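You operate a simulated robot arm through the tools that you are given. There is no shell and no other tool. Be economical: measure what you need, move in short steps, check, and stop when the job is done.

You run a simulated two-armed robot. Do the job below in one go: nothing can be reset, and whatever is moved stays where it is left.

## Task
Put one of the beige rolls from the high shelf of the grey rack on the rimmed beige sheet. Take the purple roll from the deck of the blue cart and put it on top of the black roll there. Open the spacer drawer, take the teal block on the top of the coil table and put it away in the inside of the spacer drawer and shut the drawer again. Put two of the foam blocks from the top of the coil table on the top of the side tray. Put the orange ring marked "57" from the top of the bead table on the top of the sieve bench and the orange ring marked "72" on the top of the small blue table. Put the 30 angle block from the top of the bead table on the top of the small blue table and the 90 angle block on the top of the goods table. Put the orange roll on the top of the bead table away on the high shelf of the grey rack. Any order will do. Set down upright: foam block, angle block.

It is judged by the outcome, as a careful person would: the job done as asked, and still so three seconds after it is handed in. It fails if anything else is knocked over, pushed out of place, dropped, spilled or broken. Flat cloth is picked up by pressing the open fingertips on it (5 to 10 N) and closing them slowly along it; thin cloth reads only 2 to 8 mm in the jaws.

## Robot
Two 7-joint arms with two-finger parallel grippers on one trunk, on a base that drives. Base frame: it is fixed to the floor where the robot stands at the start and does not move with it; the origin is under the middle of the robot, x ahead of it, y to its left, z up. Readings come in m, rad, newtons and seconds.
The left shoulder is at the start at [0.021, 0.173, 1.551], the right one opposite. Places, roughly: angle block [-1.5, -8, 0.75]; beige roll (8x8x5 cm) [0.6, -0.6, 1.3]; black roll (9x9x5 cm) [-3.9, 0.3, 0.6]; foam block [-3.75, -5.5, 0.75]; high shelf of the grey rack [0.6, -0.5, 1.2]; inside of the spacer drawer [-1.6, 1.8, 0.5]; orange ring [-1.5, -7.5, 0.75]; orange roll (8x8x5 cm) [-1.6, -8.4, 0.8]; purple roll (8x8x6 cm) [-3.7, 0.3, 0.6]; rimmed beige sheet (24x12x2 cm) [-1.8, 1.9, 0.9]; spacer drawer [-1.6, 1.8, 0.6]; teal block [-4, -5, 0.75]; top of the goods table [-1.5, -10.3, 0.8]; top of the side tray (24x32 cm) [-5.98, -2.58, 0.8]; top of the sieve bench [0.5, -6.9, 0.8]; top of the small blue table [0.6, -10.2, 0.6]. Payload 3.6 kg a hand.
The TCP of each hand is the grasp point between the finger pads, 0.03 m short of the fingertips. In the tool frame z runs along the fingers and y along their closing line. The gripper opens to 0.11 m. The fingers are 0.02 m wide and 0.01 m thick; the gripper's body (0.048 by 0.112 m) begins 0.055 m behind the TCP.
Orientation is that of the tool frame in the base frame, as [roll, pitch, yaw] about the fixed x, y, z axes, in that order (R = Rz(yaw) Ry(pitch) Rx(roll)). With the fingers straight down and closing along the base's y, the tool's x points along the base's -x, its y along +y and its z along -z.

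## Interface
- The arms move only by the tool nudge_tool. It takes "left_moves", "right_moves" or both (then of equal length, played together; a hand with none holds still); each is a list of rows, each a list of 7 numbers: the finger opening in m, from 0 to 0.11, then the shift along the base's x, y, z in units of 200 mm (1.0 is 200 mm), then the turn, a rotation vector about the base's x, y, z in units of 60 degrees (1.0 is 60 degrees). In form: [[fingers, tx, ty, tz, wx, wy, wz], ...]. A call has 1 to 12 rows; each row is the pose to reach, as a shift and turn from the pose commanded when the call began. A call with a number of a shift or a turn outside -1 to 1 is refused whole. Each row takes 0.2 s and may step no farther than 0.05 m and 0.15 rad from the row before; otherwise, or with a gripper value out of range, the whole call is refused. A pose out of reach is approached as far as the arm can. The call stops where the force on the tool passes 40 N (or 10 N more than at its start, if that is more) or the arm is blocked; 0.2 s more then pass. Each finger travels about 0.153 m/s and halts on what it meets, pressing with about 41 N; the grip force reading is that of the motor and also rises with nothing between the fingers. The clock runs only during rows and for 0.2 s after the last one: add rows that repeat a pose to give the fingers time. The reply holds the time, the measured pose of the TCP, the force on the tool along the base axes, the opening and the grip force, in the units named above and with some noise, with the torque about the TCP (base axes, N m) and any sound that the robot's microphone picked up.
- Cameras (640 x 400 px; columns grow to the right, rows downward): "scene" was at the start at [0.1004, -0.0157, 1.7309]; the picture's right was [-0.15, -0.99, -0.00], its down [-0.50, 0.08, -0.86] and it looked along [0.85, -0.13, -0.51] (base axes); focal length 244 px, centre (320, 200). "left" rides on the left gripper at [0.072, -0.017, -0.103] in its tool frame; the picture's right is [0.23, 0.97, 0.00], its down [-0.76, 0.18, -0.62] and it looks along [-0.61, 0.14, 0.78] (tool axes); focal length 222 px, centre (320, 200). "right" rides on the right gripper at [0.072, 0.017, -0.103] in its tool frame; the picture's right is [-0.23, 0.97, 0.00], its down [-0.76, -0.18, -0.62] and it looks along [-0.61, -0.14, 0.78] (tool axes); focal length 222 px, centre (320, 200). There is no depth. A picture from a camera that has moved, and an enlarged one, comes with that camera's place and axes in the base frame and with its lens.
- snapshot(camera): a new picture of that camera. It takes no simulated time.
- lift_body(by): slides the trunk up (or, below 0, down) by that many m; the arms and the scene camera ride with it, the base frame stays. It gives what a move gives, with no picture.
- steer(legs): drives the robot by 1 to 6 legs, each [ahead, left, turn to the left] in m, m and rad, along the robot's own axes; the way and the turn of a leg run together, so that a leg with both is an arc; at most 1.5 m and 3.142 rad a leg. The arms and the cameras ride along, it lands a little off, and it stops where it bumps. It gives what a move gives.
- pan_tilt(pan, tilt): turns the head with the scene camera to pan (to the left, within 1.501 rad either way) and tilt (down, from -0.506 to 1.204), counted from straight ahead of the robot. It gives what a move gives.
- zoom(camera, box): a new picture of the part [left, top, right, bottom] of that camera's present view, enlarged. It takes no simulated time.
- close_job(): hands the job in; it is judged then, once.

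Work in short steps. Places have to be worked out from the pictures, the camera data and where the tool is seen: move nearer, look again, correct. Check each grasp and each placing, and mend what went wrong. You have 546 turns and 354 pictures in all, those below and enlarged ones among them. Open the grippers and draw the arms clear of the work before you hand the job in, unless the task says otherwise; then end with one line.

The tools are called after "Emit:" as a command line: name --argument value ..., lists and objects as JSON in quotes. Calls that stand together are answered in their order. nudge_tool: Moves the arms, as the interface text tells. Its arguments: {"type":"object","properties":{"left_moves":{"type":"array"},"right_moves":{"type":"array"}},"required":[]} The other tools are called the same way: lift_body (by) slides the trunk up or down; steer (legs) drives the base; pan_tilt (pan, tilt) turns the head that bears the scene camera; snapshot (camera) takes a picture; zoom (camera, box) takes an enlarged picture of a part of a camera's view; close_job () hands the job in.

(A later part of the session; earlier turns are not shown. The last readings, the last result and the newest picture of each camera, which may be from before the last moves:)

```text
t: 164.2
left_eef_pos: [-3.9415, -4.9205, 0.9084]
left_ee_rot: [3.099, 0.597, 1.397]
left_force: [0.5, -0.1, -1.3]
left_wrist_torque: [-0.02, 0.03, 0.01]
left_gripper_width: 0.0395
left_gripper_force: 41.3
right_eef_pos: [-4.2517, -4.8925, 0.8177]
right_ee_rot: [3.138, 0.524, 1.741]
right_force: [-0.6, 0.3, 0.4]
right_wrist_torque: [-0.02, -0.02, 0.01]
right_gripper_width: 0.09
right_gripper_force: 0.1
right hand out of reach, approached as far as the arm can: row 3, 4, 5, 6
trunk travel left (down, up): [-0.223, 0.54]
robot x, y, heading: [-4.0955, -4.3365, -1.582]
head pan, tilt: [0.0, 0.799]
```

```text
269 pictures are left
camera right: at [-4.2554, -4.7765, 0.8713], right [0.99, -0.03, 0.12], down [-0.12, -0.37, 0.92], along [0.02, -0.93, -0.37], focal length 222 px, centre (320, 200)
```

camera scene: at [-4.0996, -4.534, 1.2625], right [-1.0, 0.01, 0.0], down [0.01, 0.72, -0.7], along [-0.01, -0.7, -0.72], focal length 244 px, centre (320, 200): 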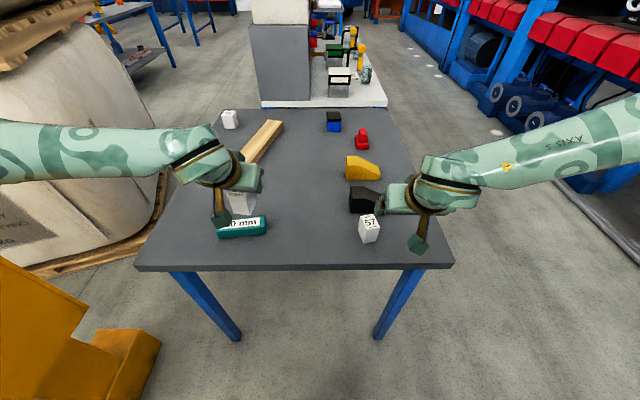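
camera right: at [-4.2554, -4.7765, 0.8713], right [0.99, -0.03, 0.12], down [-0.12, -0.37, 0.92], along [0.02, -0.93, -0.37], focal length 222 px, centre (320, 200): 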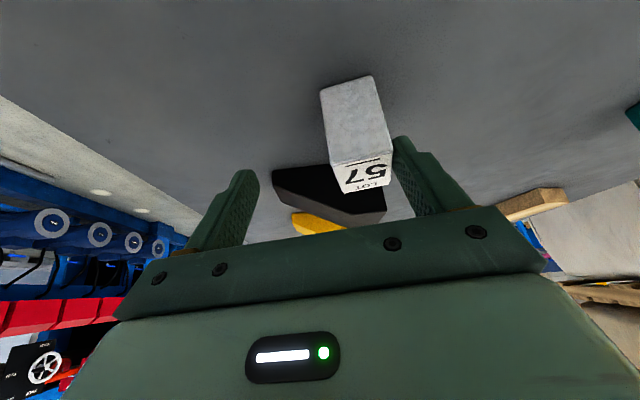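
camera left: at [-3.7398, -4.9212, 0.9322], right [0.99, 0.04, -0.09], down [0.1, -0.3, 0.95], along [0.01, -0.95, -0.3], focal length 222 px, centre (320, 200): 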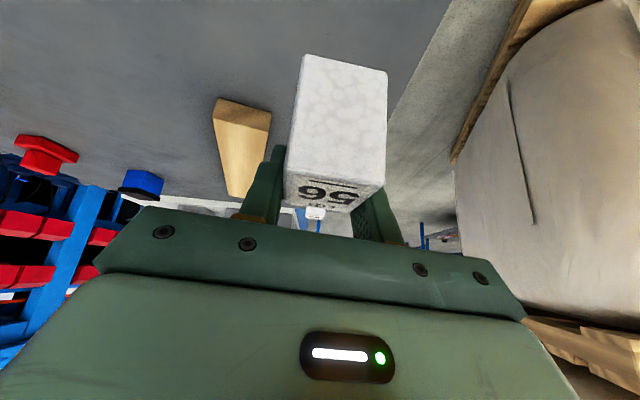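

The block is between the fingers but near the right-hand one. Small base moves (3 cm left, 1.5 cm ahead) and a 2 cm trunk drop will finish the alignment.

Emit:
steer --legs '[[0, 0.026, 0], [0.015, 0, 0]]'

Emit:
lift_body --by -0.022

Emit:
snapshot --camera "right"

```text
t: 165.4
left_eef_pos: [-3.9131, -4.9385, 0.9066]
left_ee_rot: [3.099, 0.597, 1.394]
left_force: [0.0, -0.3, -0.9]
left_wrist_torque: [0.01, 0.03, -0.01]
left_gripper_width: 0.039
left_gripper_force: 40.8
right_eef_pos: [-4.2247, -4.9086, 0.8176]
right_ee_rot: [3.139, 0.523, 1.739]
right_force: [-0.5, 0.1, -0.6]
right_wrist_torque: [0.04, 0.01, -0.01]
right_gripper_width: 0.0901
right_gripper_force: 0.1
trunk travel left (down, up): [-0.223, 0.54]
robot x, y, heading: [-4.0699, -4.3533, -1.576]
head pan, tilt: [0.0, 0.799]
```

```text
t: 166.1
left_eef_pos: [-3.9138, -4.9354, 0.8855]
left_ee_rot: [3.097, 0.6, 1.394]
left_force: [-0.2, -0.6, -0.4]
left_wrist_torque: [-0.05, -0.02, -0.02]
left_gripper_width: 0.0391
left_gripper_force: 41.2
right_eef_pos: [-4.2247, -4.9079, 0.7961]
right_ee_rot: [3.141, 0.527, 1.74]
right_force: [0.1, -0.1, 0.3]
right_wrist_torque: [0.0, 0.01, 0.01]
right_gripper_width: 0.0897
right_gripper_force: 0.1
trunk travel left (down, up): [-0.201, 0.562]
robot x, y, heading: [-4.0724, -4.3556, -1.578]
head pan, tilt: [0.0, 0.799]
```

```text
268 pictures are left
camera right: at [-4.2285, -4.7914, 0.8502], right [0.99, -0.03, 0.12], down [-0.12, -0.37, 0.92], along [0.02, -0.93, -0.37], focal length 222 px, centre (320, 200)
```

right: 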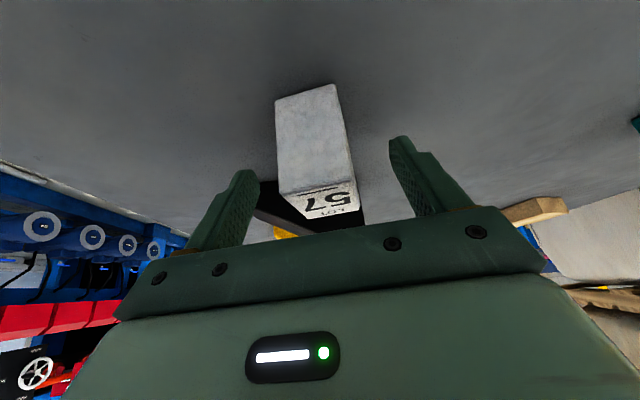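

Block A is now centred between the right fingers. Close and lift.

Emit:
nudge_tool --right_moves '[[0.06, 0, 0, 0, 0, 0, 0], [0.03, 0, 0, 0, 0, 0, 0], [0.02, 0, 0, 0, 0, 0, 0], [0.02, 0, 0, 0, 0, 0, 0]]'

Emit:
lift_body --by 0.15

Emit:
snapshot --camera "right"

Emit:
snapshot --camera "left"

```text
t: 167.1
left_eef_pos: [-3.9137, -4.9371, 0.8853]
left_ee_rot: [3.099, 0.596, 1.394]
left_force: [-0.1, 0.2, -0.8]
left_wrist_torque: [0.0, 0.0, -0.02]
left_gripper_width: 0.0392
left_gripper_force: 41.5
right_eef_pos: [-4.2238, -4.9085, 0.7953]
right_ee_rot: [3.139, 0.525, 1.74]
right_force: [-0.7, -0.5, 0.5]
right_wrist_torque: [0.02, 0.02, 0.02]
right_gripper_width: 0.0343
right_gripper_force: 40.7
trunk travel left (down, up): [-0.201, 0.562]
robot x, y, heading: [-4.0682, -4.3552, -1.58]
head pan, tilt: [0.0, 0.799]
```

```text
t: 168.8
left_eef_pos: [-3.9147, -4.9377, 1.0345]
left_ee_rot: [3.098, 0.597, 1.396]
left_force: [-0.5, -0.6, -0.9]
left_wrist_torque: [0.0, 0.01, -0.01]
left_gripper_width: 0.0391
left_gripper_force: 41.2
right_eef_pos: [-4.224, -4.8972, 1.0048]
right_ee_rot: [-3.118, 0.642, 1.753]
right_force: [0.6, -0.4, -0.3]
right_wrist_torque: [-0.02, -0.03, 0.0]
right_gripper_width: 0.0341
right_gripper_force: 40.9
trunk travel left (down, up): [-0.351, 0.412]
robot x, y, heading: [-4.0695, -4.3521, -1.578]
head pan, tilt: [0.0, 0.799]
```

```text
267 pictures are left
camera right: at [-4.2283, -4.7758, 1.0442], right [0.99, -0.01, 0.12], down [-0.12, -0.26, 0.96], along [0.02, -0.97, -0.26], focal length 222 px, centre (320, 200)
```

right: 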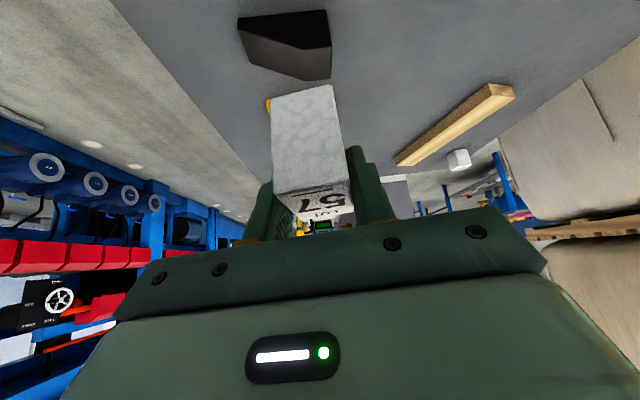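

```text
266 pictures are left
camera left: at [-3.9139, -4.8189, 1.079], right [0.99, 0.04, -0.09], down [0.1, -0.3, 0.95], along [0.01, -0.95, -0.3], focal length 222 px, centre (320, 200)
```

left: 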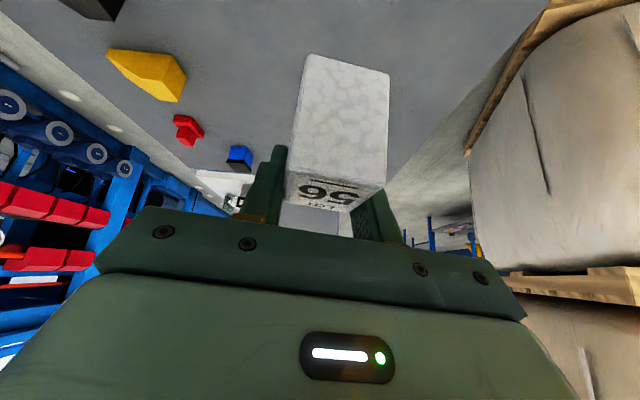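

Both foam blocks are held. I'll raise the trunk, back up north into the aisle, and turn to face -x (west) to find the side tray.

Emit:
lift_body --by 0.2

Emit:
steer --legs '[[-0.6, 0, 0], [0, -0.55, 0], [-0.9, 0, 0], [0, 0, -1.56]]'

Emit:
pan_tilt --pan 0 --tilt 0.55

Emit:
snapshot --camera "scene"

```text
t: 171.0
left_eef_pos: [-3.9135, -4.9371, 1.2355]
left_ee_rot: [3.097, 0.597, 1.395]
left_force: [0.1, -0.1, -1.2]
left_wrist_torque: [0.0, 0.01, -0.01]
left_gripper_width: 0.0392
left_gripper_force: 41.1
right_eef_pos: [-4.2249, -4.8822, 1.2518]
right_ee_rot: [-3.098, 0.729, 1.768]
right_force: [-0.9, 0.0, 0.1]
right_wrist_torque: [0.0, 0.0, 0.01]
right_gripper_width: 0.0342
right_gripper_force: 41.0
trunk travel left (down, up): [-0.551, 0.212]
robot x, y, heading: [-4.0664, -4.3525, -1.58]
head pan, tilt: [0.0, 0.799]
```

```text
t: 174.7
left_eef_pos: [-3.8122, -4.3627, 1.3228]
left_ee_rot: [3.138, 0.828, 1.76]
left_force: [-0.7, -1.6, -2.4]
left_wrist_torque: [-0.05, -0.08, 0.04]
left_gripper_width: 0.0392
left_gripper_force: 41.0
right_eef_pos: [-4.2545, -4.2972, 1.3351]
right_ee_rot: [3.102, 0.983, 1.52]
right_force: [0.3, 0.1, -2.4]
right_wrist_torque: [-0.02, 0.03, 0.0]
right_gripper_width: 0.0341
right_gripper_force: 40.8
trunk travel left (down, up): [-0.551, 0.212]
robot x, y, heading: [-4.0617, -3.7973, -1.58]
head pan, tilt: [0.0, 0.799]
stopped in leg 2: the robot was blocked; the commanded pose is now the measured one
```

```text
t: 175.5
left_eef_pos: [-3.8409, -4.3779, 1.2948]
left_ee_rot: [3.105, 0.753, 1.634]
left_force: [2.0, -1.5, 0.1]
left_wrist_torque: [0.1, 0.14, -0.09]
left_gripper_width: 0.0392
left_gripper_force: 40.8
right_eef_pos: [-4.2444, -4.3088, 1.307]
right_ee_rot: [3.134, 0.891, 1.597]
right_force: [-1.9, 0.9, -0.6]
right_wrist_torque: [-0.01, -0.06, 0.1]
right_gripper_width: 0.0341
right_gripper_force: 40.6
trunk travel left (down, up): [-0.551, 0.212]
robot x, y, heading: [-4.0623, -3.7996, -1.579]
head pan, tilt: [0.0, 0.55]
```

```text
265 pictures are left
camera scene: at [-4.0638, -3.9842, 1.6135], right [-1.0, 0.01, 0.0], down [0.01, 0.56, -0.83], along [-0.01, -0.83, -0.56], focal length 244 px, centre (320, 200)
```

scene: 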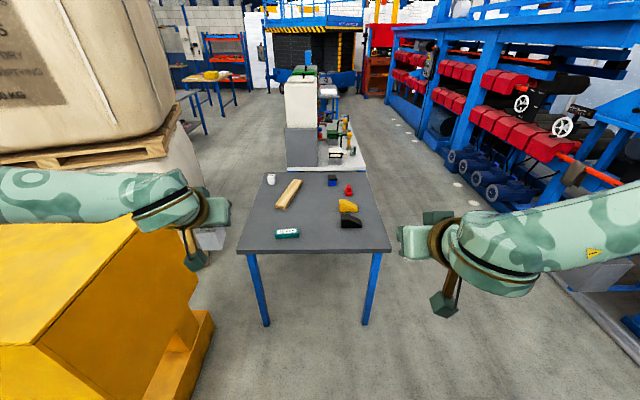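

I grazed the blue machine behind me. I'll move slightly forward, strafe right into the aisle, then back up north and turn.

Emit:
steer --legs '[[0.1, 0, 0], [0, -0.6, 0]]'

Emit:
pan_tilt --pan 1.5 --tilt 0.6

Emit:
snapshot --camera "scene"

```text
t: 176.2
left_eef_pos: [-3.8314, -4.3329, 1.3215]
left_ee_rot: [3.12, 0.811, 1.678]
left_force: [0.5, -0.8, -1.2]
left_wrist_torque: [0.04, -0.01, 0.01]
left_gripper_width: 0.0394
left_gripper_force: 41.2
right_eef_pos: [-4.2478, -4.2631, 1.3311]
right_ee_rot: [3.125, 0.96, 1.564]
right_force: [-0.4, -2.7, -1.4]
right_wrist_torque: [0.08, -0.04, -0.01]
right_gripper_width: 0.0339
right_gripper_force: 41.1
trunk travel left (down, up): [-0.551, 0.212]
robot x, y, heading: [-4.0596, -3.8001, -1.58]
head pan, tilt: [0.0, 0.55]
stopped in leg 1: the robot was blocked; the commanded pose is now the measured one
```

```text
t: 177.8
left_eef_pos: [-3.8306, -4.313, 1.3275]
left_ee_rot: [3.125, 0.828, 1.678]
left_force: [0.3, -0.8, -1.3]
left_wrist_torque: [-0.01, 0.0, -0.02]
left_gripper_width: 0.039
left_gripper_force: 41.1
right_eef_pos: [-4.2473, -4.245, 1.3381]
right_ee_rot: [3.126, 0.973, 1.566]
right_force: [1.7, 0.4, -0.1]
right_wrist_torque: [-0.04, -0.01, 0.02]
right_gripper_width: 0.0343
right_gripper_force: 41.3
trunk travel left (down, up): [-0.551, 0.212]
robot x, y, heading: [-4.0642, -3.8021, -1.582]
head pan, tilt: [1.499, 0.6]
```

```text
264 pictures are left
camera scene: at [-3.9729, -3.8281, 1.6119], right [-0.08, -1.0, 0.0], down [-0.56, 0.05, -0.83], along [0.82, -0.07, -0.56], focal length 244 px, centre (320, 200)
```

scene: 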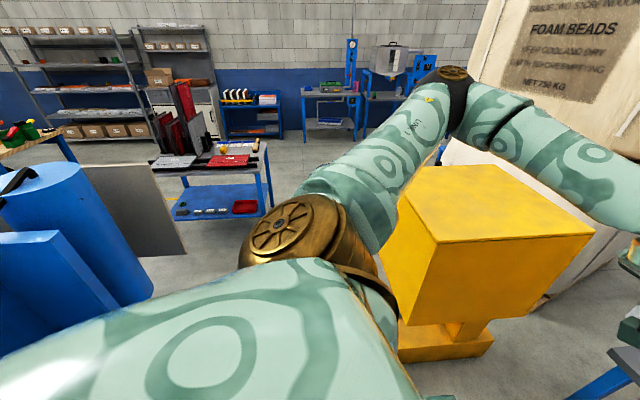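

The base reports blocked immediately, probably because it is still touching something behind. I'll look behind-right before trying a different direction.

Emit:
pan_tilt --pan -1.5 --tilt 0.8

Emit:
snapshot --camera "scene"

Emit:
snapshot --camera "left"

```text
t: 180.4
left_eef_pos: [-3.8299, -4.3141, 1.3277]
left_ee_rot: [3.124, 0.828, 1.677]
left_force: [0.1, 0.1, -0.3]
left_wrist_torque: [-0.01, 0.0, 0.03]
left_gripper_width: 0.0394
left_gripper_force: 41.0
right_eef_pos: [-4.2471, -4.2443, 1.3374]
right_ee_rot: [3.126, 0.974, 1.565]
right_force: [-0.1, -0.8, -0.9]
right_wrist_torque: [0.02, 0.02, 0.03]
right_gripper_width: 0.0341
right_gripper_force: 41.1
trunk travel left (down, up): [-0.551, 0.212]
robot x, y, heading: [-4.06, -3.8027, -1.579]
head pan, tilt: [-1.499, 0.799]
```

```text
263 pictures are left
camera scene: at [-4.1414, -3.8256, 1.595], right [-0.06, 1.0, 0.0], down [0.72, 0.05, -0.7], along [-0.7, -0.04, -0.72], focal length 244 px, centre (320, 200)
```

scene: 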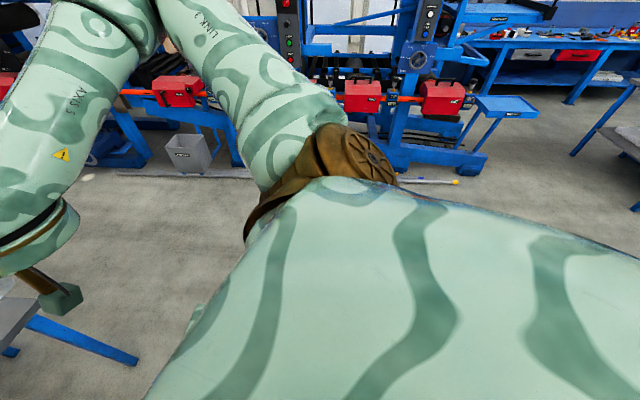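

```text
262 pictures are left
camera left: at [-3.8624, -4.193, 1.344], right [0.95, 0.27, -0.16], down [0.17, -0.04, 0.98], along [0.26, -0.96, -0.08], focal length 222 px, centre (320, 200)
```

left: 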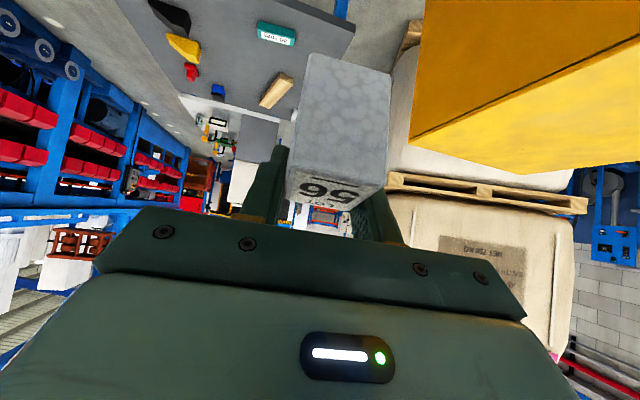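

That view shows the side tray: the small blue shelf at about [-5.97, -2.56]. Nothing blocks the right side, so I'll try a small strafe right.

Emit:
steer --legs '[[0, -0.1, 0]]'

```text
t: 181.5
left_eef_pos: [-3.9286, -4.314, 1.328]
left_ee_rot: [3.125, 0.827, 1.684]
left_force: [-0.4, 0.3, -0.7]
left_wrist_torque: [-0.03, -0.06, 0.01]
left_gripper_width: 0.0391
left_gripper_force: 41.1
right_eef_pos: [-4.3453, -4.2468, 1.3374]
right_ee_rot: [3.127, 0.974, 1.571]
right_force: [-0.4, -0.2, -0.4]
right_wrist_torque: [-0.02, -0.02, 0.01]
right_gripper_width: 0.034
right_gripper_force: 40.9
trunk travel left (down, up): [-0.551, 0.212]
robot x, y, heading: [-4.1613, -3.799, -1.573]
head pan, tilt: [-1.499, 0.799]
```

That works. I'll continue right into the aisle, back north to y≈-2.75, and turn to face the tray.

Emit:
steer --legs '[[0, -0.5, 0], [-1.1, 0, 0], [0, 0, -1.56]]'

Emit:
pan_tilt --pan 0 --tilt 0.6

Emit:
snapshot --camera "scene"

```text
t: 193.3
left_eef_pos: [-5.1603, -2.9786, 1.3278]
left_ee_rot: [3.124, 0.828, 0.158]
left_force: [-0.2, 0.1, -1.1]
left_wrist_torque: [-0.05, -0.03, 0.01]
left_gripper_width: 0.0389
left_gripper_force: 40.4
right_eef_pos: [-5.112, -2.5581, 1.3361]
right_ee_rot: [3.125, 0.974, 0.045]
right_force: [0.2, -1.0, -1.0]
right_wrist_torque: [-0.02, 0.02, 0.0]
right_gripper_width: 0.0343
right_gripper_force: 40.9
trunk travel left (down, up): [-0.551, 0.212]
robot x, y, heading: [-4.6593, -2.7211, -3.099]
head pan, tilt: [-1.499, 0.799]
```

```text
t: 194.9
left_eef_pos: [-5.1611, -2.9776, 1.3274]
left_ee_rot: [3.124, 0.827, 0.158]
left_force: [0.2, 0.2, -0.6]
left_wrist_torque: [0.0, 0.02, 0.0]
left_gripper_width: 0.0391
left_gripper_force: 40.9
right_eef_pos: [-5.1148, -2.5585, 1.337]
right_ee_rot: [3.126, 0.974, 0.047]
right_force: [-0.1, 0.1, -0.7]
right_wrist_torque: [0.03, -0.01, -0.01]
right_gripper_width: 0.0342
right_gripper_force: 41.2
trunk travel left (down, up): [-0.551, 0.212]
robot x, y, heading: [-4.6631, -2.7227, -3.095]
head pan, tilt: [0.0, 0.6]
```

```text
261 pictures are left
camera scene: at [-4.7661, -2.7292, 1.6118], right [-0.04, 1.0, 0.0], down [0.56, 0.02, -0.82], along [-0.82, -0.03, -0.57], focal length 244 px, centre (320, 200)
```

scene: 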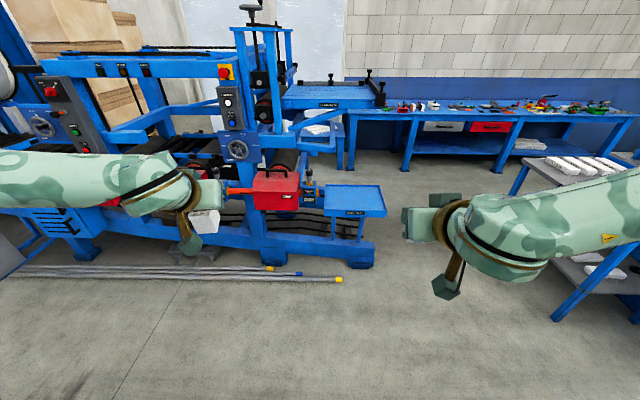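

The tray spans x -6.09…-5.81, y -2.72…-2.40 at z≈0.8. I'll drive closer, set up the right hand's placement first (robot y≈-2.645), straighten both hands' pitch, and lower the trunk.

Emit:
steer --legs '[[0.65, -0.08, -0.046]]'

Emit:
nudge_tool --left_moves '[[0.02, 0, 0, 0, 0.01, -0.1, 0], [0.02, 0, 0, 0, 0.034, -0.217, 0], [0.02, 0, 0, 0, 0.034, -0.217, 0], [0.02, 0, 0, 0, 0.034, -0.217, 0]]' --right_moves '[[0.02, 0, 0, 0, 0.005, -0.11, 0], [0.02, 0, 0, 0, 0.01, -0.22, 0], [0.02, 0, 0, 0, 0.015, -0.33, 0], [0.02, 0, 0, 0, 0.02, -0.428, 0]]'

Emit:
snapshot --camera "scene"

Emit:
snapshot --camera "right"

```text
t: 198.6
left_eef_pos: [-5.8136, -2.8862, 1.3273]
left_ee_rot: [3.123, 0.829, 0.113]
left_force: [-0.4, 0.6, -0.5]
left_wrist_torque: [0.03, -0.01, -0.02]
left_gripper_width: 0.0388
left_gripper_force: 41.1
right_eef_pos: [-5.7466, -2.4696, 1.3365]
right_ee_rot: [3.126, 0.973, 0.0]
right_force: [0.0, -0.4, -0.4]
right_wrist_torque: [-0.01, -0.01, -0.03]
right_gripper_width: 0.0342
right_gripper_force: 41.0
trunk travel left (down, up): [-0.551, 0.212]
robot x, y, heading: [-5.3047, -2.6541, 3.135]
head pan, tilt: [0.0, 0.6]
```

```text
t: 199.6
left_eef_pos: [-5.8122, -2.8858, 1.3265]
left_ee_rot: [3.137, 0.596, 0.12]
left_force: [-0.2, -0.1, -0.6]
left_wrist_torque: [-0.02, 0.01, -0.02]
left_gripper_width: 0.0392
left_gripper_force: 41.5
right_eef_pos: [-5.7473, -2.4683, 1.3377]
right_ee_rot: [-3.136, 0.524, 0.019]
right_force: [0.9, 0.9, -0.6]
right_wrist_torque: [-0.02, 0.0, 0.0]
right_gripper_width: 0.0342
right_gripper_force: 40.8
trunk travel left (down, up): [-0.551, 0.212]
robot x, y, heading: [-5.3033, -2.6521, 3.137]
head pan, tilt: [0.0, 0.6]
```

```text
260 pictures are left
camera scene: at [-5.4082, -2.6552, 1.6118], right [0.0, 1.0, 0.0], down [0.57, 0.0, -0.82], along [-0.82, 0.0, -0.57], focal length 244 px, centre (320, 200)
```

scene: 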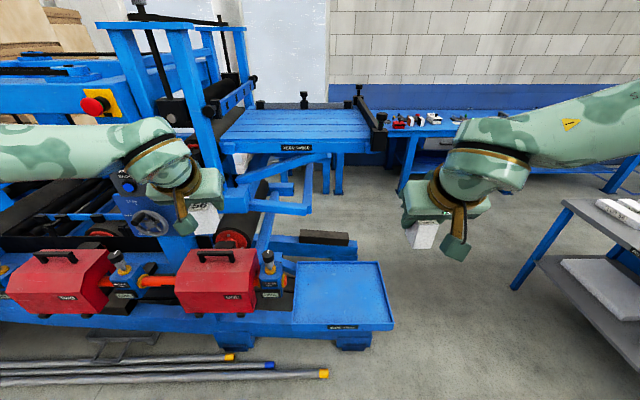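

```text
259 pictures are left
camera right: at [-5.6337, -2.485, 1.3906], right [-0.18, -0.98, 0.11], down [-0.35, 0.17, 0.92], along [-0.92, 0.13, -0.37], focal length 222 px, centre (320, 200)
```

right: 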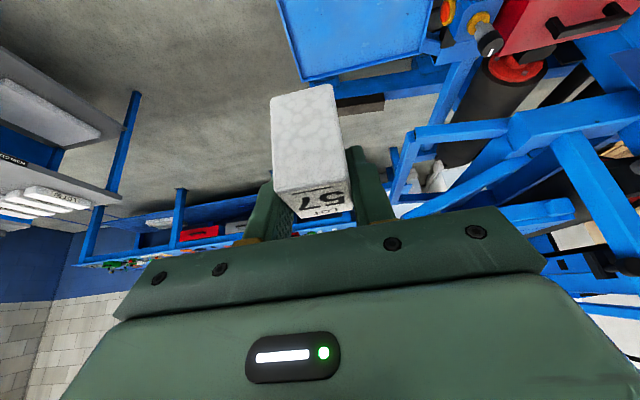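

Refined: the tray surface is about z≈0.83, centre [-5.95, -2.58]. I'll raise and draw in the left hand (clear of the red box), drive 12 cm closer and lower the trunk.

Emit:
nudge_tool --left_moves '[[0.02, 0, 0.15, 0.15, 0, 0, 0], [0.02, 0, 0.3, 0.3, 0, 0, 0], [0.02, 0, 0.45, 0.45, 0, 0, 0], [0.02, 0, 0.6, 0.6, 0, 0, 0], [0.02, 0, 0.7, 0.75, 0, 0, 0]]'

Emit:
steer --legs '[[0.12, 0, 0]]'

Emit:
lift_body --by -0.33

Emit:
snapshot --camera "right"

Emit:
snapshot --camera "scene"

```text
t: 200.8
left_eef_pos: [-5.8119, -2.7438, 1.4776]
left_ee_rot: [3.135, 0.6, 0.119]
left_force: [0.6, 0.2, 0.3]
left_wrist_torque: [0.0, -0.01, 0.0]
left_gripper_width: 0.039
left_gripper_force: 40.3
right_eef_pos: [-5.7464, -2.4685, 1.3371]
right_ee_rot: [-3.135, 0.526, 0.018]
right_force: [0.0, 1.0, -0.4]
right_wrist_torque: [-0.01, 0.03, -0.02]
right_gripper_width: 0.0339
right_gripper_force: 40.9
trunk travel left (down, up): [-0.551, 0.212]
robot x, y, heading: [-5.3028, -2.6514, 3.133]
head pan, tilt: [0.0, 0.6]
```

```text
t: 202.0
left_eef_pos: [-5.9296, -2.7413, 1.4761]
left_ee_rot: [3.137, 0.599, 0.118]
left_force: [-0.4, 0.1, -0.6]
left_wrist_torque: [-0.01, -0.01, 0.03]
left_gripper_width: 0.0392
left_gripper_force: 41.1
right_eef_pos: [-5.8636, -2.4659, 1.3386]
right_ee_rot: [-3.134, 0.526, 0.015]
right_force: [0.2, -0.8, -0.9]
right_wrist_torque: [-0.02, 0.0, 0.0]
right_gripper_width: 0.0345
right_gripper_force: 40.7
trunk travel left (down, up): [-0.551, 0.212]
robot x, y, heading: [-5.4207, -2.6516, 3.134]
head pan, tilt: [0.0, 0.6]
```

```text
t: 205.2
left_eef_pos: [-5.9293, -2.7432, 1.1467]
left_ee_rot: [3.138, 0.598, 0.116]
left_force: [0.8, 0.1, -1.1]
left_wrist_torque: [-0.02, 0.0, 0.03]
left_gripper_width: 0.0393
left_gripper_force: 40.8
right_eef_pos: [-5.8631, -2.4672, 1.008]
right_ee_rot: [-3.136, 0.526, 0.013]
right_force: [0.2, -0.2, -0.2]
right_wrist_torque: [0.03, -0.02, -0.02]
right_gripper_width: 0.0342
right_gripper_force: 41.1
trunk travel left (down, up): [-0.221, 0.542]
robot x, y, heading: [-5.4181, -2.6524, 3.133]
head pan, tilt: [0.0, 0.6]
```

```text
258 pictures are left
camera right: at [-5.7496, -2.483, 1.0606], right [-0.19, -0.98, 0.11], down [-0.35, 0.17, 0.92], along [-0.92, 0.14, -0.37], focal length 222 px, centre (320, 200)
```

right: 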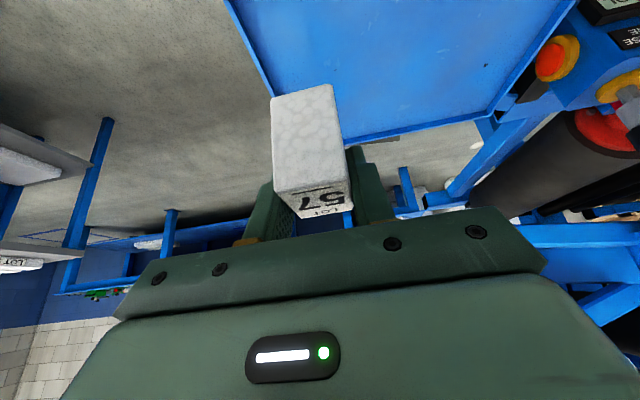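

```text
257 pictures are left
camera scene: at [-5.6234, -2.653, 1.2773], right [0.01, 1.0, 0.0], down [0.57, 0.0, -0.82], along [-0.82, 0.01, -0.57], focal length 244 px, centre (320, 200)
```

scene: 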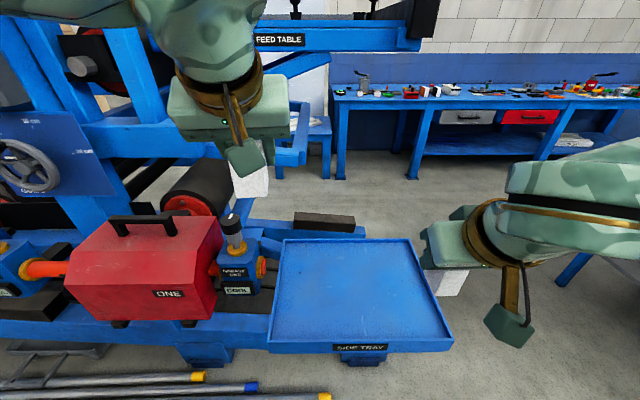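

The tray corners now give surface z≈0.83, x -6.075…-5.826, y -2.742…-2.42. I'll move the right block over [-5.95, -2.50] and lower partway.

Emit:
nudge_tool --right_moves '[[0.02, -0.15, -0.05, 0, 0, 0, 0], [0.02, -0.3, -0.1, -0.05, 0, 0, 0], [0.02, -0.43, -0.16, -0.15, 0, 0, 0], [0.02, -0.43, -0.16, -0.3, 0, 0, 0], [0.02, -0.43, -0.16, -0.4, 0, 0, 0]]'

Emit:
snapshot --camera "right"

Emit:
snapshot --camera "scene"

```text
t: 206.4
left_eef_pos: [-5.9314, -2.7434, 1.1459]
left_ee_rot: [3.136, 0.595, 0.116]
left_force: [0.7, 0.2, 0.4]
left_wrist_torque: [0.0, 0.02, -0.02]
left_gripper_width: 0.0392
left_gripper_force: 41.0
right_eef_pos: [-5.9516, -2.4999, 0.9259]
right_ee_rot: [-3.135, 0.525, 0.015]
right_force: [0.1, -0.1, 0.2]
right_wrist_torque: [-0.02, 0.0, 0.0]
right_gripper_width: 0.0345
right_gripper_force: 41.1
trunk travel left (down, up): [-0.221, 0.542]
robot x, y, heading: [-5.419, -2.654, 3.136]
head pan, tilt: [0.0, 0.6]
```

```text
256 pictures are left
camera right: at [-5.838, -2.515, 0.9798], right [-0.19, -0.98, 0.11], down [-0.35, 0.17, 0.92], along [-0.92, 0.13, -0.37], focal length 222 px, centre (320, 200)
```

right: 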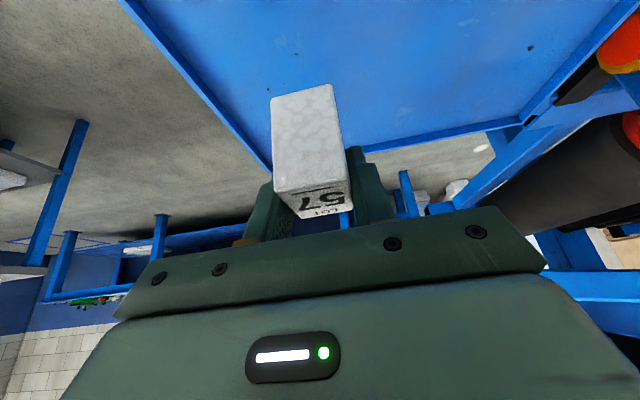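

```text
255 pictures are left
camera scene: at [-5.6244, -2.6529, 1.2769], right [0.01, 1.0, 0.0], down [0.57, 0.0, -0.82], along [-0.82, 0.01, -0.57], focal length 244 px, centre (320, 200)
```

scene: 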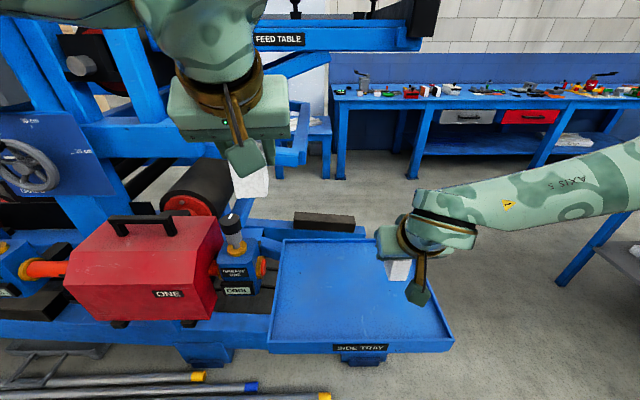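

I'll lower with small steps until contact.

Emit:
nudge_tool --right_moves '[[0.02, 0, 0, -0.1, 0, 0, 0], [0.02, 0, 0, -0.17, 0, 0, 0], [0.02, 0, 0, -0.2, 0, 0, 0], [0.02, 0, 0, -0.22, 0, 0, 0], [0.02, 0, 0, -0.24, 0, 0, 0]]'

Emit:
snapshot --camera "right"

```text
t: 207.6
left_eef_pos: [-5.9303, -2.7429, 1.1475]
left_ee_rot: [3.136, 0.598, 0.118]
left_force: [0.6, 0.0, 0.0]
left_wrist_torque: [0.01, 0.02, -0.01]
left_gripper_width: 0.0391
left_gripper_force: 40.9
right_eef_pos: [-5.9493, -2.4985, 0.8795]
right_ee_rot: [-3.135, 0.525, 0.015]
right_force: [0.3, 0.4, -1.4]
right_wrist_torque: [0.06, 0.0, 0.01]
right_gripper_width: 0.0343
right_gripper_force: 40.8
trunk travel left (down, up): [-0.221, 0.542]
robot x, y, heading: [-5.4168, -2.6556, 3.132]
head pan, tilt: [0.0, 0.6]
```

```text
254 pictures are left
camera right: at [-5.8359, -2.515, 0.9326], right [-0.19, -0.98, 0.11], down [-0.35, 0.17, 0.92], along [-0.92, 0.13, -0.37], focal length 222 px, centre (320, 200)
```

right: 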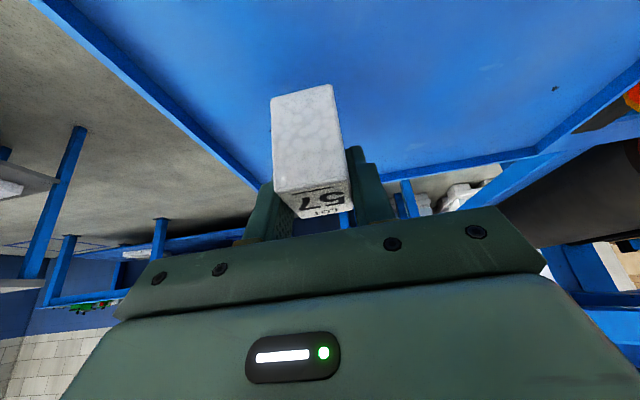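

Emit:
nudge_tool --right_moves '[[0.02, 0, 0, -0.025, 0, 0, 0], [0.02, 0, 0, -0.05, 0, 0, 0], [0.02, 0, 0, -0.075, 0, 0, 0], [0.02, 0, 0, -0.1, 0, 0, 0]]'

Emit:
snapshot --camera "right"

```text
t: 208.6
left_eef_pos: [-5.9295, -2.7429, 1.1478]
left_ee_rot: [3.137, 0.597, 0.118]
left_force: [-0.4, 0.1, 0.0]
left_wrist_torque: [-0.01, 0.02, -0.02]
left_gripper_width: 0.0392
left_gripper_force: 40.7
right_eef_pos: [-5.9505, -2.4994, 0.8588]
right_ee_rot: [-3.133, 0.525, 0.014]
right_force: [0.5, 0.1, 0.2]
right_wrist_torque: [0.01, -0.03, 0.0]
right_gripper_width: 0.0341
right_gripper_force: 40.6
trunk travel left (down, up): [-0.221, 0.542]
robot x, y, heading: [-5.4221, -2.6551, 3.134]
head pan, tilt: [0.0, 0.6]
```

```text
253 pictures are left
camera right: at [-5.8367, -2.5151, 0.9118], right [-0.19, -0.98, 0.11], down [-0.35, 0.17, 0.92], along [-0.92, 0.14, -0.37], focal length 222 px, centre (320, 200)
```

right: 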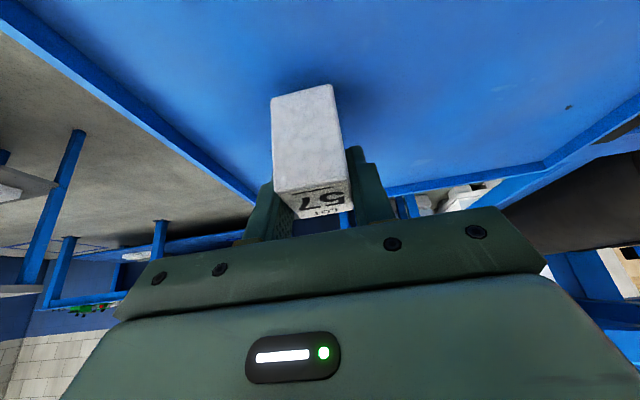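

A contact shadow is near; a few more millimetres.

Emit:
nudge_tool --right_moves '[[0.02, 0, 0, -0.02, 0, 0, 0], [0.02, 0, 0, -0.04, 0, 0, 0], [0.02, 0, 0, -0.06, 0, 0, 0], [0.02, 0, 0, -0.08, 0, 0, 0]]'

Emit:
snapshot --camera "right"

```text
t: 209.6
left_eef_pos: [-5.9283, -2.7433, 1.1484]
left_ee_rot: [3.136, 0.6, 0.116]
left_force: [-0.5, 0.5, -1.7]
left_wrist_torque: [0.01, 0.01, 0.01]
left_gripper_width: 0.0389
left_gripper_force: 41.1
right_eef_pos: [-5.9485, -2.4986, 0.8465]
right_ee_rot: [-3.135, 0.534, 0.012]
right_force: [0.2, 3.8, 25.7]
right_wrist_torque: [-0.07, -0.56, 0.06]
right_gripper_width: 0.0343
right_gripper_force: 41.4
trunk travel left (down, up): [-0.221, 0.542]
robot x, y, heading: [-5.4183, -2.6519, 3.134]
head pan, tilt: [0.0, 0.6]
```

```text
252 pictures are left
camera right: at [-5.8355, -2.5144, 0.8992], right [-0.19, -0.98, 0.11], down [-0.34, 0.17, 0.93], along [-0.92, 0.13, -0.36], focal length 222 px, centre (320, 200)
```

right: 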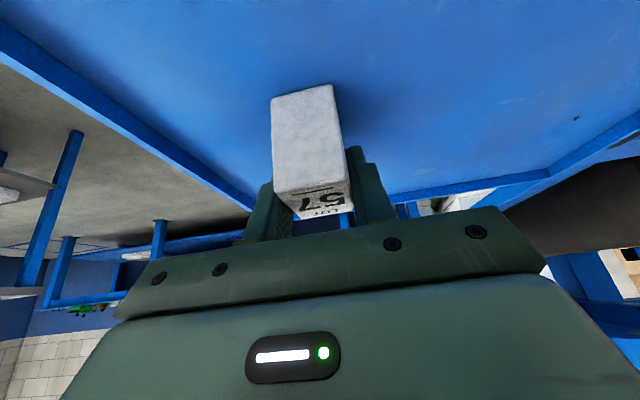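

Contact (26 N). I ease up a touch, open, and withdraw along the tool axis.

Emit:
nudge_tool --right_moves '[[0.034, 0, 0, 0.008, 0, 0, 0], [0.05, 0, 0, 0.01, 0, 0, 0], [0.08, 0, 0, 0.01, 0, 0, 0], [0.09, 0, 0, 0.01, 0, 0, 0], [0.09, 0.1, 0, 0.2, 0, 0, 0], [0.09, 0.2, 0, 0.4, 0, 0, 0], [0.09, 0.3, 0, 0.6, 0, 0, 0], [0.09, 0.4, 0.1, 0.8, 0, 0, 0]]'

Emit:
snapshot --camera "scene"

Emit:
snapshot --camera "right"

```text
t: 211.4
left_eef_pos: [-5.9291, -2.7421, 1.1483]
left_ee_rot: [3.136, 0.598, 0.117]
left_force: [-0.5, 0.2, 0.4]
left_wrist_torque: [-0.02, 0.04, 0.0]
left_gripper_width: 0.0393
left_gripper_force: 40.6
right_eef_pos: [-5.867, -2.4797, 1.0049]
right_ee_rot: [-3.135, 0.525, 0.011]
right_force: [0.4, -0.7, -0.2]
right_wrist_torque: [-0.01, -0.02, -0.03]
right_gripper_width: 0.0897
right_gripper_force: 0.1
trunk travel left (down, up): [-0.221, 0.542]
robot x, y, heading: [-5.4172, -2.6519, 3.129]
head pan, tilt: [0.0, 0.6]
```

```text
251 pictures are left
camera scene: at [-5.6221, -2.6526, 1.2775], right [0.01, 1.0, 0.0], down [0.56, 0.0, -0.83], along [-0.83, 0.01, -0.56], focal length 244 px, centre (320, 200)
```

scene: 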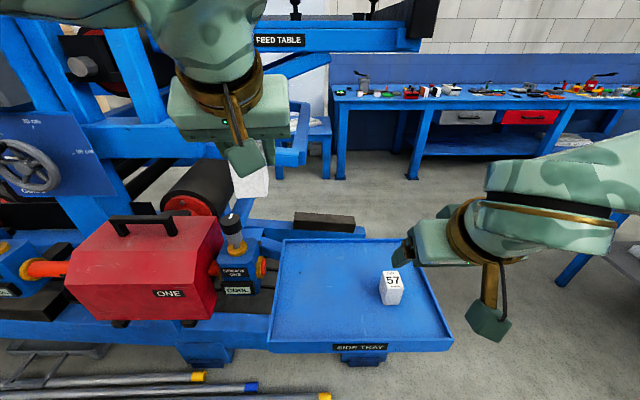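

```text
250 pictures are left
camera right: at [-5.7547, -2.4962, 1.0583], right [-0.19, -0.98, 0.11], down [-0.35, 0.17, 0.92], along [-0.92, 0.14, -0.37], focal length 222 px, centre (320, 200)
```

right: 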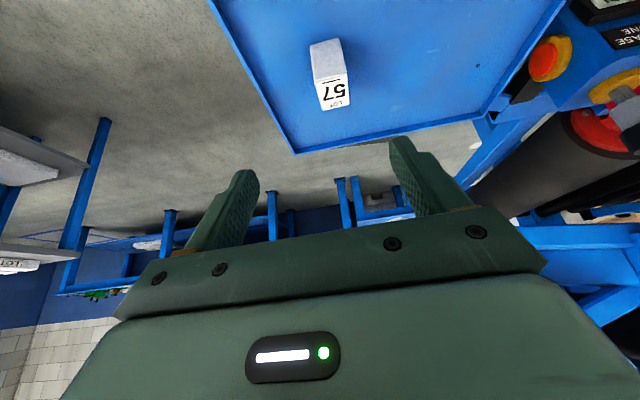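

Foam block 57 stands upright on the tray. Now the left one: strafe the base 8 cm right and lower the left hand to the tray.

Emit:
steer --legs '[[0, -0.08, 0]]'

Emit:
nudge_tool --left_moves '[[0.02, -0.02, 0, -0.22, 0, 0, 0], [0.02, -0.05, 0, -0.44, 0, 0, 0], [0.02, -0.08, 0, -0.66, 0, 0, 0], [0.02, -0.1, 0, -0.88, 0, 0, 0], [0.02, -0.1, 0, -1.0, 0, 0, 0]]'

Emit:
snapshot --camera "left"

Emit:
snapshot --camera "scene"

```text
t: 212.5
left_eef_pos: [-5.9283, -2.6598, 1.1471]
left_ee_rot: [3.135, 0.596, 0.116]
left_force: [-0.3, 0.1, 0.6]
left_wrist_torque: [-0.01, -0.02, 0.02]
left_gripper_width: 0.0391
left_gripper_force: 40.6
right_eef_pos: [-5.8696, -2.396, 1.0039]
right_ee_rot: [-3.136, 0.525, 0.011]
right_force: [0.1, -0.1, 0.0]
right_wrist_torque: [-0.01, -0.02, 0.02]
right_gripper_width: 0.0902
right_gripper_force: 0.1
trunk travel left (down, up): [-0.221, 0.542]
robot x, y, heading: [-5.4194, -2.5689, 3.134]
head pan, tilt: [0.0, 0.6]
```

```text
t: 213.7
left_eef_pos: [-5.9489, -2.6598, 0.9434]
left_ee_rot: [3.139, 0.595, 0.119]
left_force: [0.1, -0.4, 0.2]
left_wrist_torque: [0.0, 0.01, -0.03]
left_gripper_width: 0.039
left_gripper_force: 41.1
right_eef_pos: [-5.8705, -2.3975, 1.0042]
right_ee_rot: [-3.134, 0.525, 0.014]
right_force: [0.2, -0.2, 0.0]
right_wrist_torque: [0.02, -0.02, 0.02]
right_gripper_width: 0.09
right_gripper_force: 0.1
trunk travel left (down, up): [-0.221, 0.542]
robot x, y, heading: [-5.416, -2.5711, 3.134]
head pan, tilt: [0.0, 0.6]
```

```text
249 pictures are left
camera left: at [-5.8341, -2.6301, 0.9883], right [0.3, -0.94, -0.12], down [-0.26, -0.21, 0.94], along [-0.92, -0.25, -0.3], focal length 222 px, centre (320, 200)
```

left: 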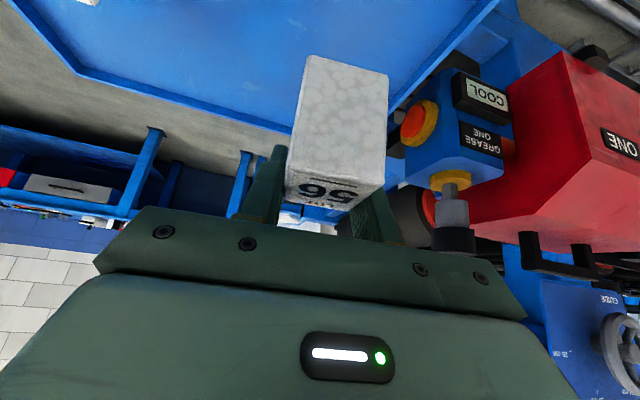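

```text
248 pictures are left
camera scene: at [-5.6234, -2.5705, 1.2771], right [0.01, 1.0, 0.0], down [0.57, 0.0, -0.82], along [-0.82, 0.01, -0.57], focal length 244 px, centre (320, 200)
```

scene: 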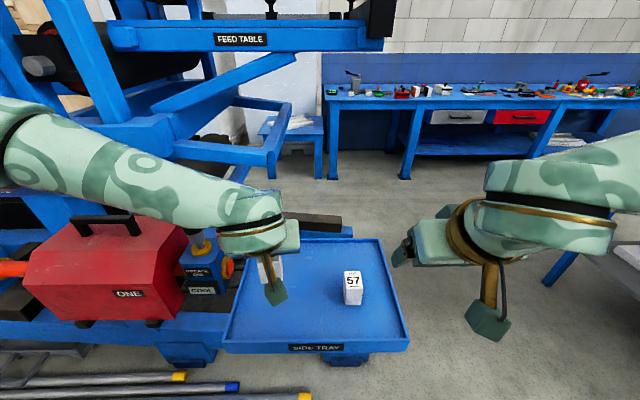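

Good. I'll shift 2 cm inward and go down to just above the surface, then in small steps.

Emit:
nudge_tool --left_moves '[[0.02, 0, 0.05, -0.15, 0, 0, 0], [0.02, 0, 0.1, -0.3, 0, 0, 0], [0.02, 0, 0.1, -0.42, 0, 0, 0], [0.02, 0, 0.1, -0.45, 0, 0, 0], [0.02, 0, 0.1, -0.475, 0, 0, 0], [0.02, 0, 0.1, -0.5, 0, 0, 0]]'

Emit:
snapshot --camera "left"

```text
t: 215.1
left_eef_pos: [-5.9482, -2.6381, 0.8475]
left_ee_rot: [3.139, 0.601, 0.119]
left_force: [0.8, -0.8, 8.6]
left_wrist_torque: [0.12, -0.08, -0.01]
left_gripper_width: 0.0391
left_gripper_force: 40.8
right_eef_pos: [-5.8695, -2.3988, 1.0056]
right_ee_rot: [-3.136, 0.527, 0.014]
right_force: [-0.2, 0.2, -0.2]
right_wrist_torque: [0.0, 0.01, -0.02]
right_gripper_width: 0.0901
right_gripper_force: 0.1
trunk travel left (down, up): [-0.221, 0.542]
robot x, y, heading: [-5.4163, -2.5678, 3.137]
head pan, tilt: [0.0, 0.6]
```

```text
247 pictures are left
camera left: at [-5.8336, -2.6093, 0.8925], right [0.3, -0.94, -0.13], down [-0.25, -0.21, 0.95], along [-0.92, -0.26, -0.3], focal length 222 px, centre (320, 200)
```

left: 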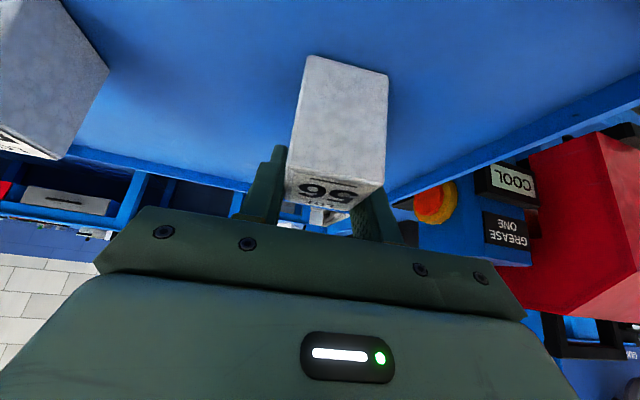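

Contact at about 9 N. I open modestly and withdraw.

Emit:
nudge_tool --left_moves '[[0.05, 0, 0, 0, 0, 0, 0], [0.075, 0, 0, 0, 0, 0, 0], [0.075, 0, 0, 0, 0, 0, 0], [0.075, 0.1, 0.01, 0.16, 0, 0, 0], [0.075, 0.2, 0.02, 0.34, 0, 0, 0], [0.075, 0.3, 0.02, 0.55, 0, 0, 0], [0.075, 0.3, 0.02, 0.75, 0, 0, 0], [0.075, 0.3, 0.02, 0.95, 0, 0, 0]]'

Emit:
snapshot --camera "scene"

Emit:
snapshot --camera "left"

```text
t: 216.9
left_eef_pos: [-5.8842, -2.6353, 1.0374]
left_ee_rot: [3.134, 0.6, 0.118]
left_force: [-0.4, -0.1, -0.6]
left_wrist_torque: [0.0, -0.02, -0.01]
left_gripper_width: 0.0749
left_gripper_force: 0.0
right_eef_pos: [-5.8698, -2.3976, 1.0047]
right_ee_rot: [-3.133, 0.526, 0.015]
right_force: [0.3, 0.8, 1.0]
right_wrist_torque: [0.0, 0.02, -0.03]
right_gripper_width: 0.0903
right_gripper_force: 0.1
trunk travel left (down, up): [-0.221, 0.542]
robot x, y, heading: [-5.4173, -2.571, 3.135]
head pan, tilt: [0.0, 0.6]
```

```text
246 pictures are left
camera scene: at [-5.6223, -2.5706, 1.2773], right [0.01, 1.0, 0.0], down [0.56, 0.0, -0.83], along [-0.83, 0.01, -0.56], focal length 244 px, centre (320, 200)
```

scene: 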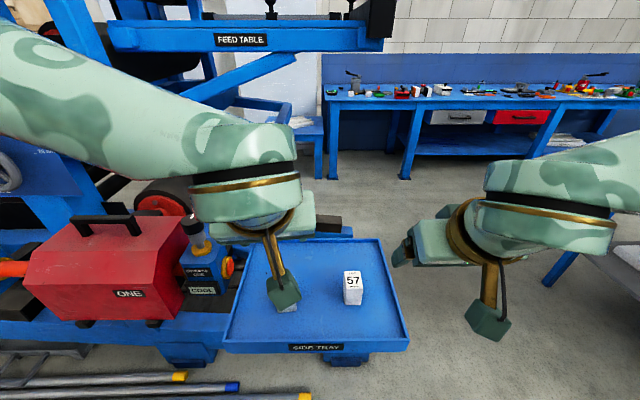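

```text
245 pictures are left
camera left: at [-5.7706, -2.6048, 1.0819], right [0.3, -0.95, -0.12], down [-0.26, -0.2, 0.94], along [-0.92, -0.25, -0.3], focal length 222 px, centre (320, 200)
```

left: 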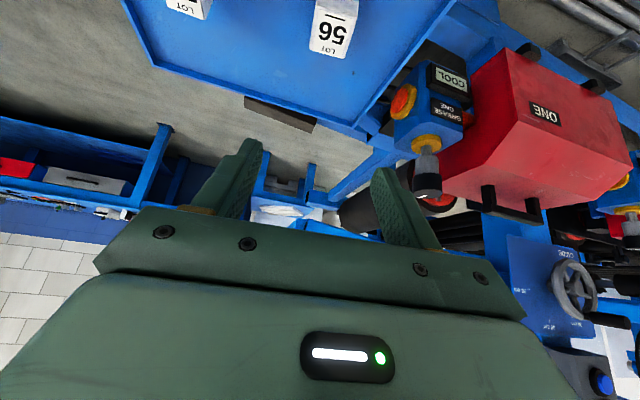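

Both foam blocks stand upright on the side tray. Next the bead table: raise the trunk, back into the aisle and face south.

Emit:
lift_body --by 0.35

Emit:
steer --legs '[[-0.7, 0, 0], [0, 0, 1.575], [1.2, -0.05, 0]]'

Emit:
pan_tilt --pan 0.15 --tilt 0.35

Emit:
snapshot --camera "scene"

```text
t: 220.3
left_eef_pos: [-5.8888, -2.6361, 1.3866]
left_ee_rot: [3.136, 0.597, 0.116]
left_force: [0.5, -0.5, 0.0]
left_wrist_torque: [-0.02, 0.0, -0.01]
left_gripper_width: 0.0748
left_gripper_force: 0.1
right_eef_pos: [-5.8697, -2.3979, 1.3557]
right_ee_rot: [-3.135, 0.527, 0.012]
right_force: [-0.3, 0.2, -0.5]
right_wrist_torque: [0.0, -0.01, 0.0]
right_gripper_width: 0.09
right_gripper_force: 0.1
trunk travel left (down, up): [-0.571, 0.192]
robot x, y, heading: [-5.4168, -2.5732, 3.132]
head pan, tilt: [0.0, 0.6]
```

```text
t: 233.4
left_eef_pos: [-4.6528, -4.1769, 1.3883]
left_ee_rot: [3.136, 0.598, 1.73]
left_force: [-0.5, 0.2, -0.4]
left_wrist_torque: [0.01, -0.01, 0.0]
left_gripper_width: 0.075
left_gripper_force: 0.1
right_eef_pos: [-4.8927, -4.1672, 1.3543]
right_ee_rot: [-3.136, 0.527, 1.625]
right_force: [0.1, 0.0, 1.2]
right_wrist_torque: [-0.03, 0.02, 0.02]
right_gripper_width: 0.0898
right_gripper_force: 0.2
trunk travel left (down, up): [-0.571, 0.192]
robot x, y, heading: [-4.7391, -3.7094, -1.537]
head pan, tilt: [0.0, 0.6]
```

```text
t: 234.2
left_eef_pos: [-4.6521, -4.1773, 1.3872]
left_ee_rot: [3.137, 0.597, 1.731]
left_force: [-0.8, 0.1, 0.3]
left_wrist_torque: [0.01, 0.02, -0.01]
left_gripper_width: 0.0747
left_gripper_force: 0.0
right_eef_pos: [-4.8909, -4.1684, 1.355]
right_ee_rot: [-3.135, 0.527, 1.628]
right_force: [0.1, 1.0, -0.7]
right_wrist_torque: [-0.01, 0.0, -0.03]
right_gripper_width: 0.09
right_gripper_force: 0.1
trunk travel left (down, up): [-0.571, 0.192]
robot x, y, heading: [-4.7387, -3.7068, -1.535]
head pan, tilt: [0.15, 0.351]
```

```text
244 pictures are left
camera scene: at [-4.7213, -3.8192, 1.6546], right [-0.98, -0.18, 0.0], down [-0.06, 0.34, -0.94], along [0.17, -0.92, -0.34], focal length 244 px, centre (320, 200)
```

scene: 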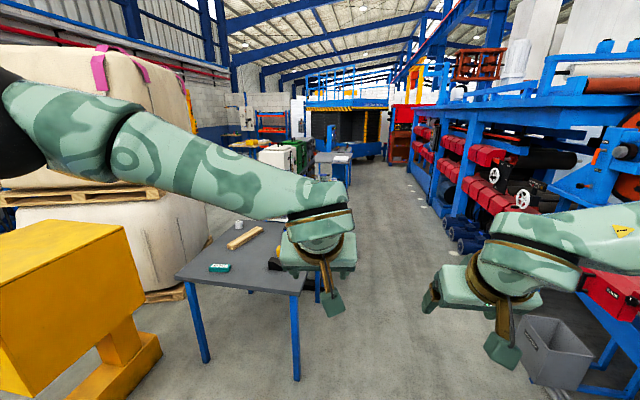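

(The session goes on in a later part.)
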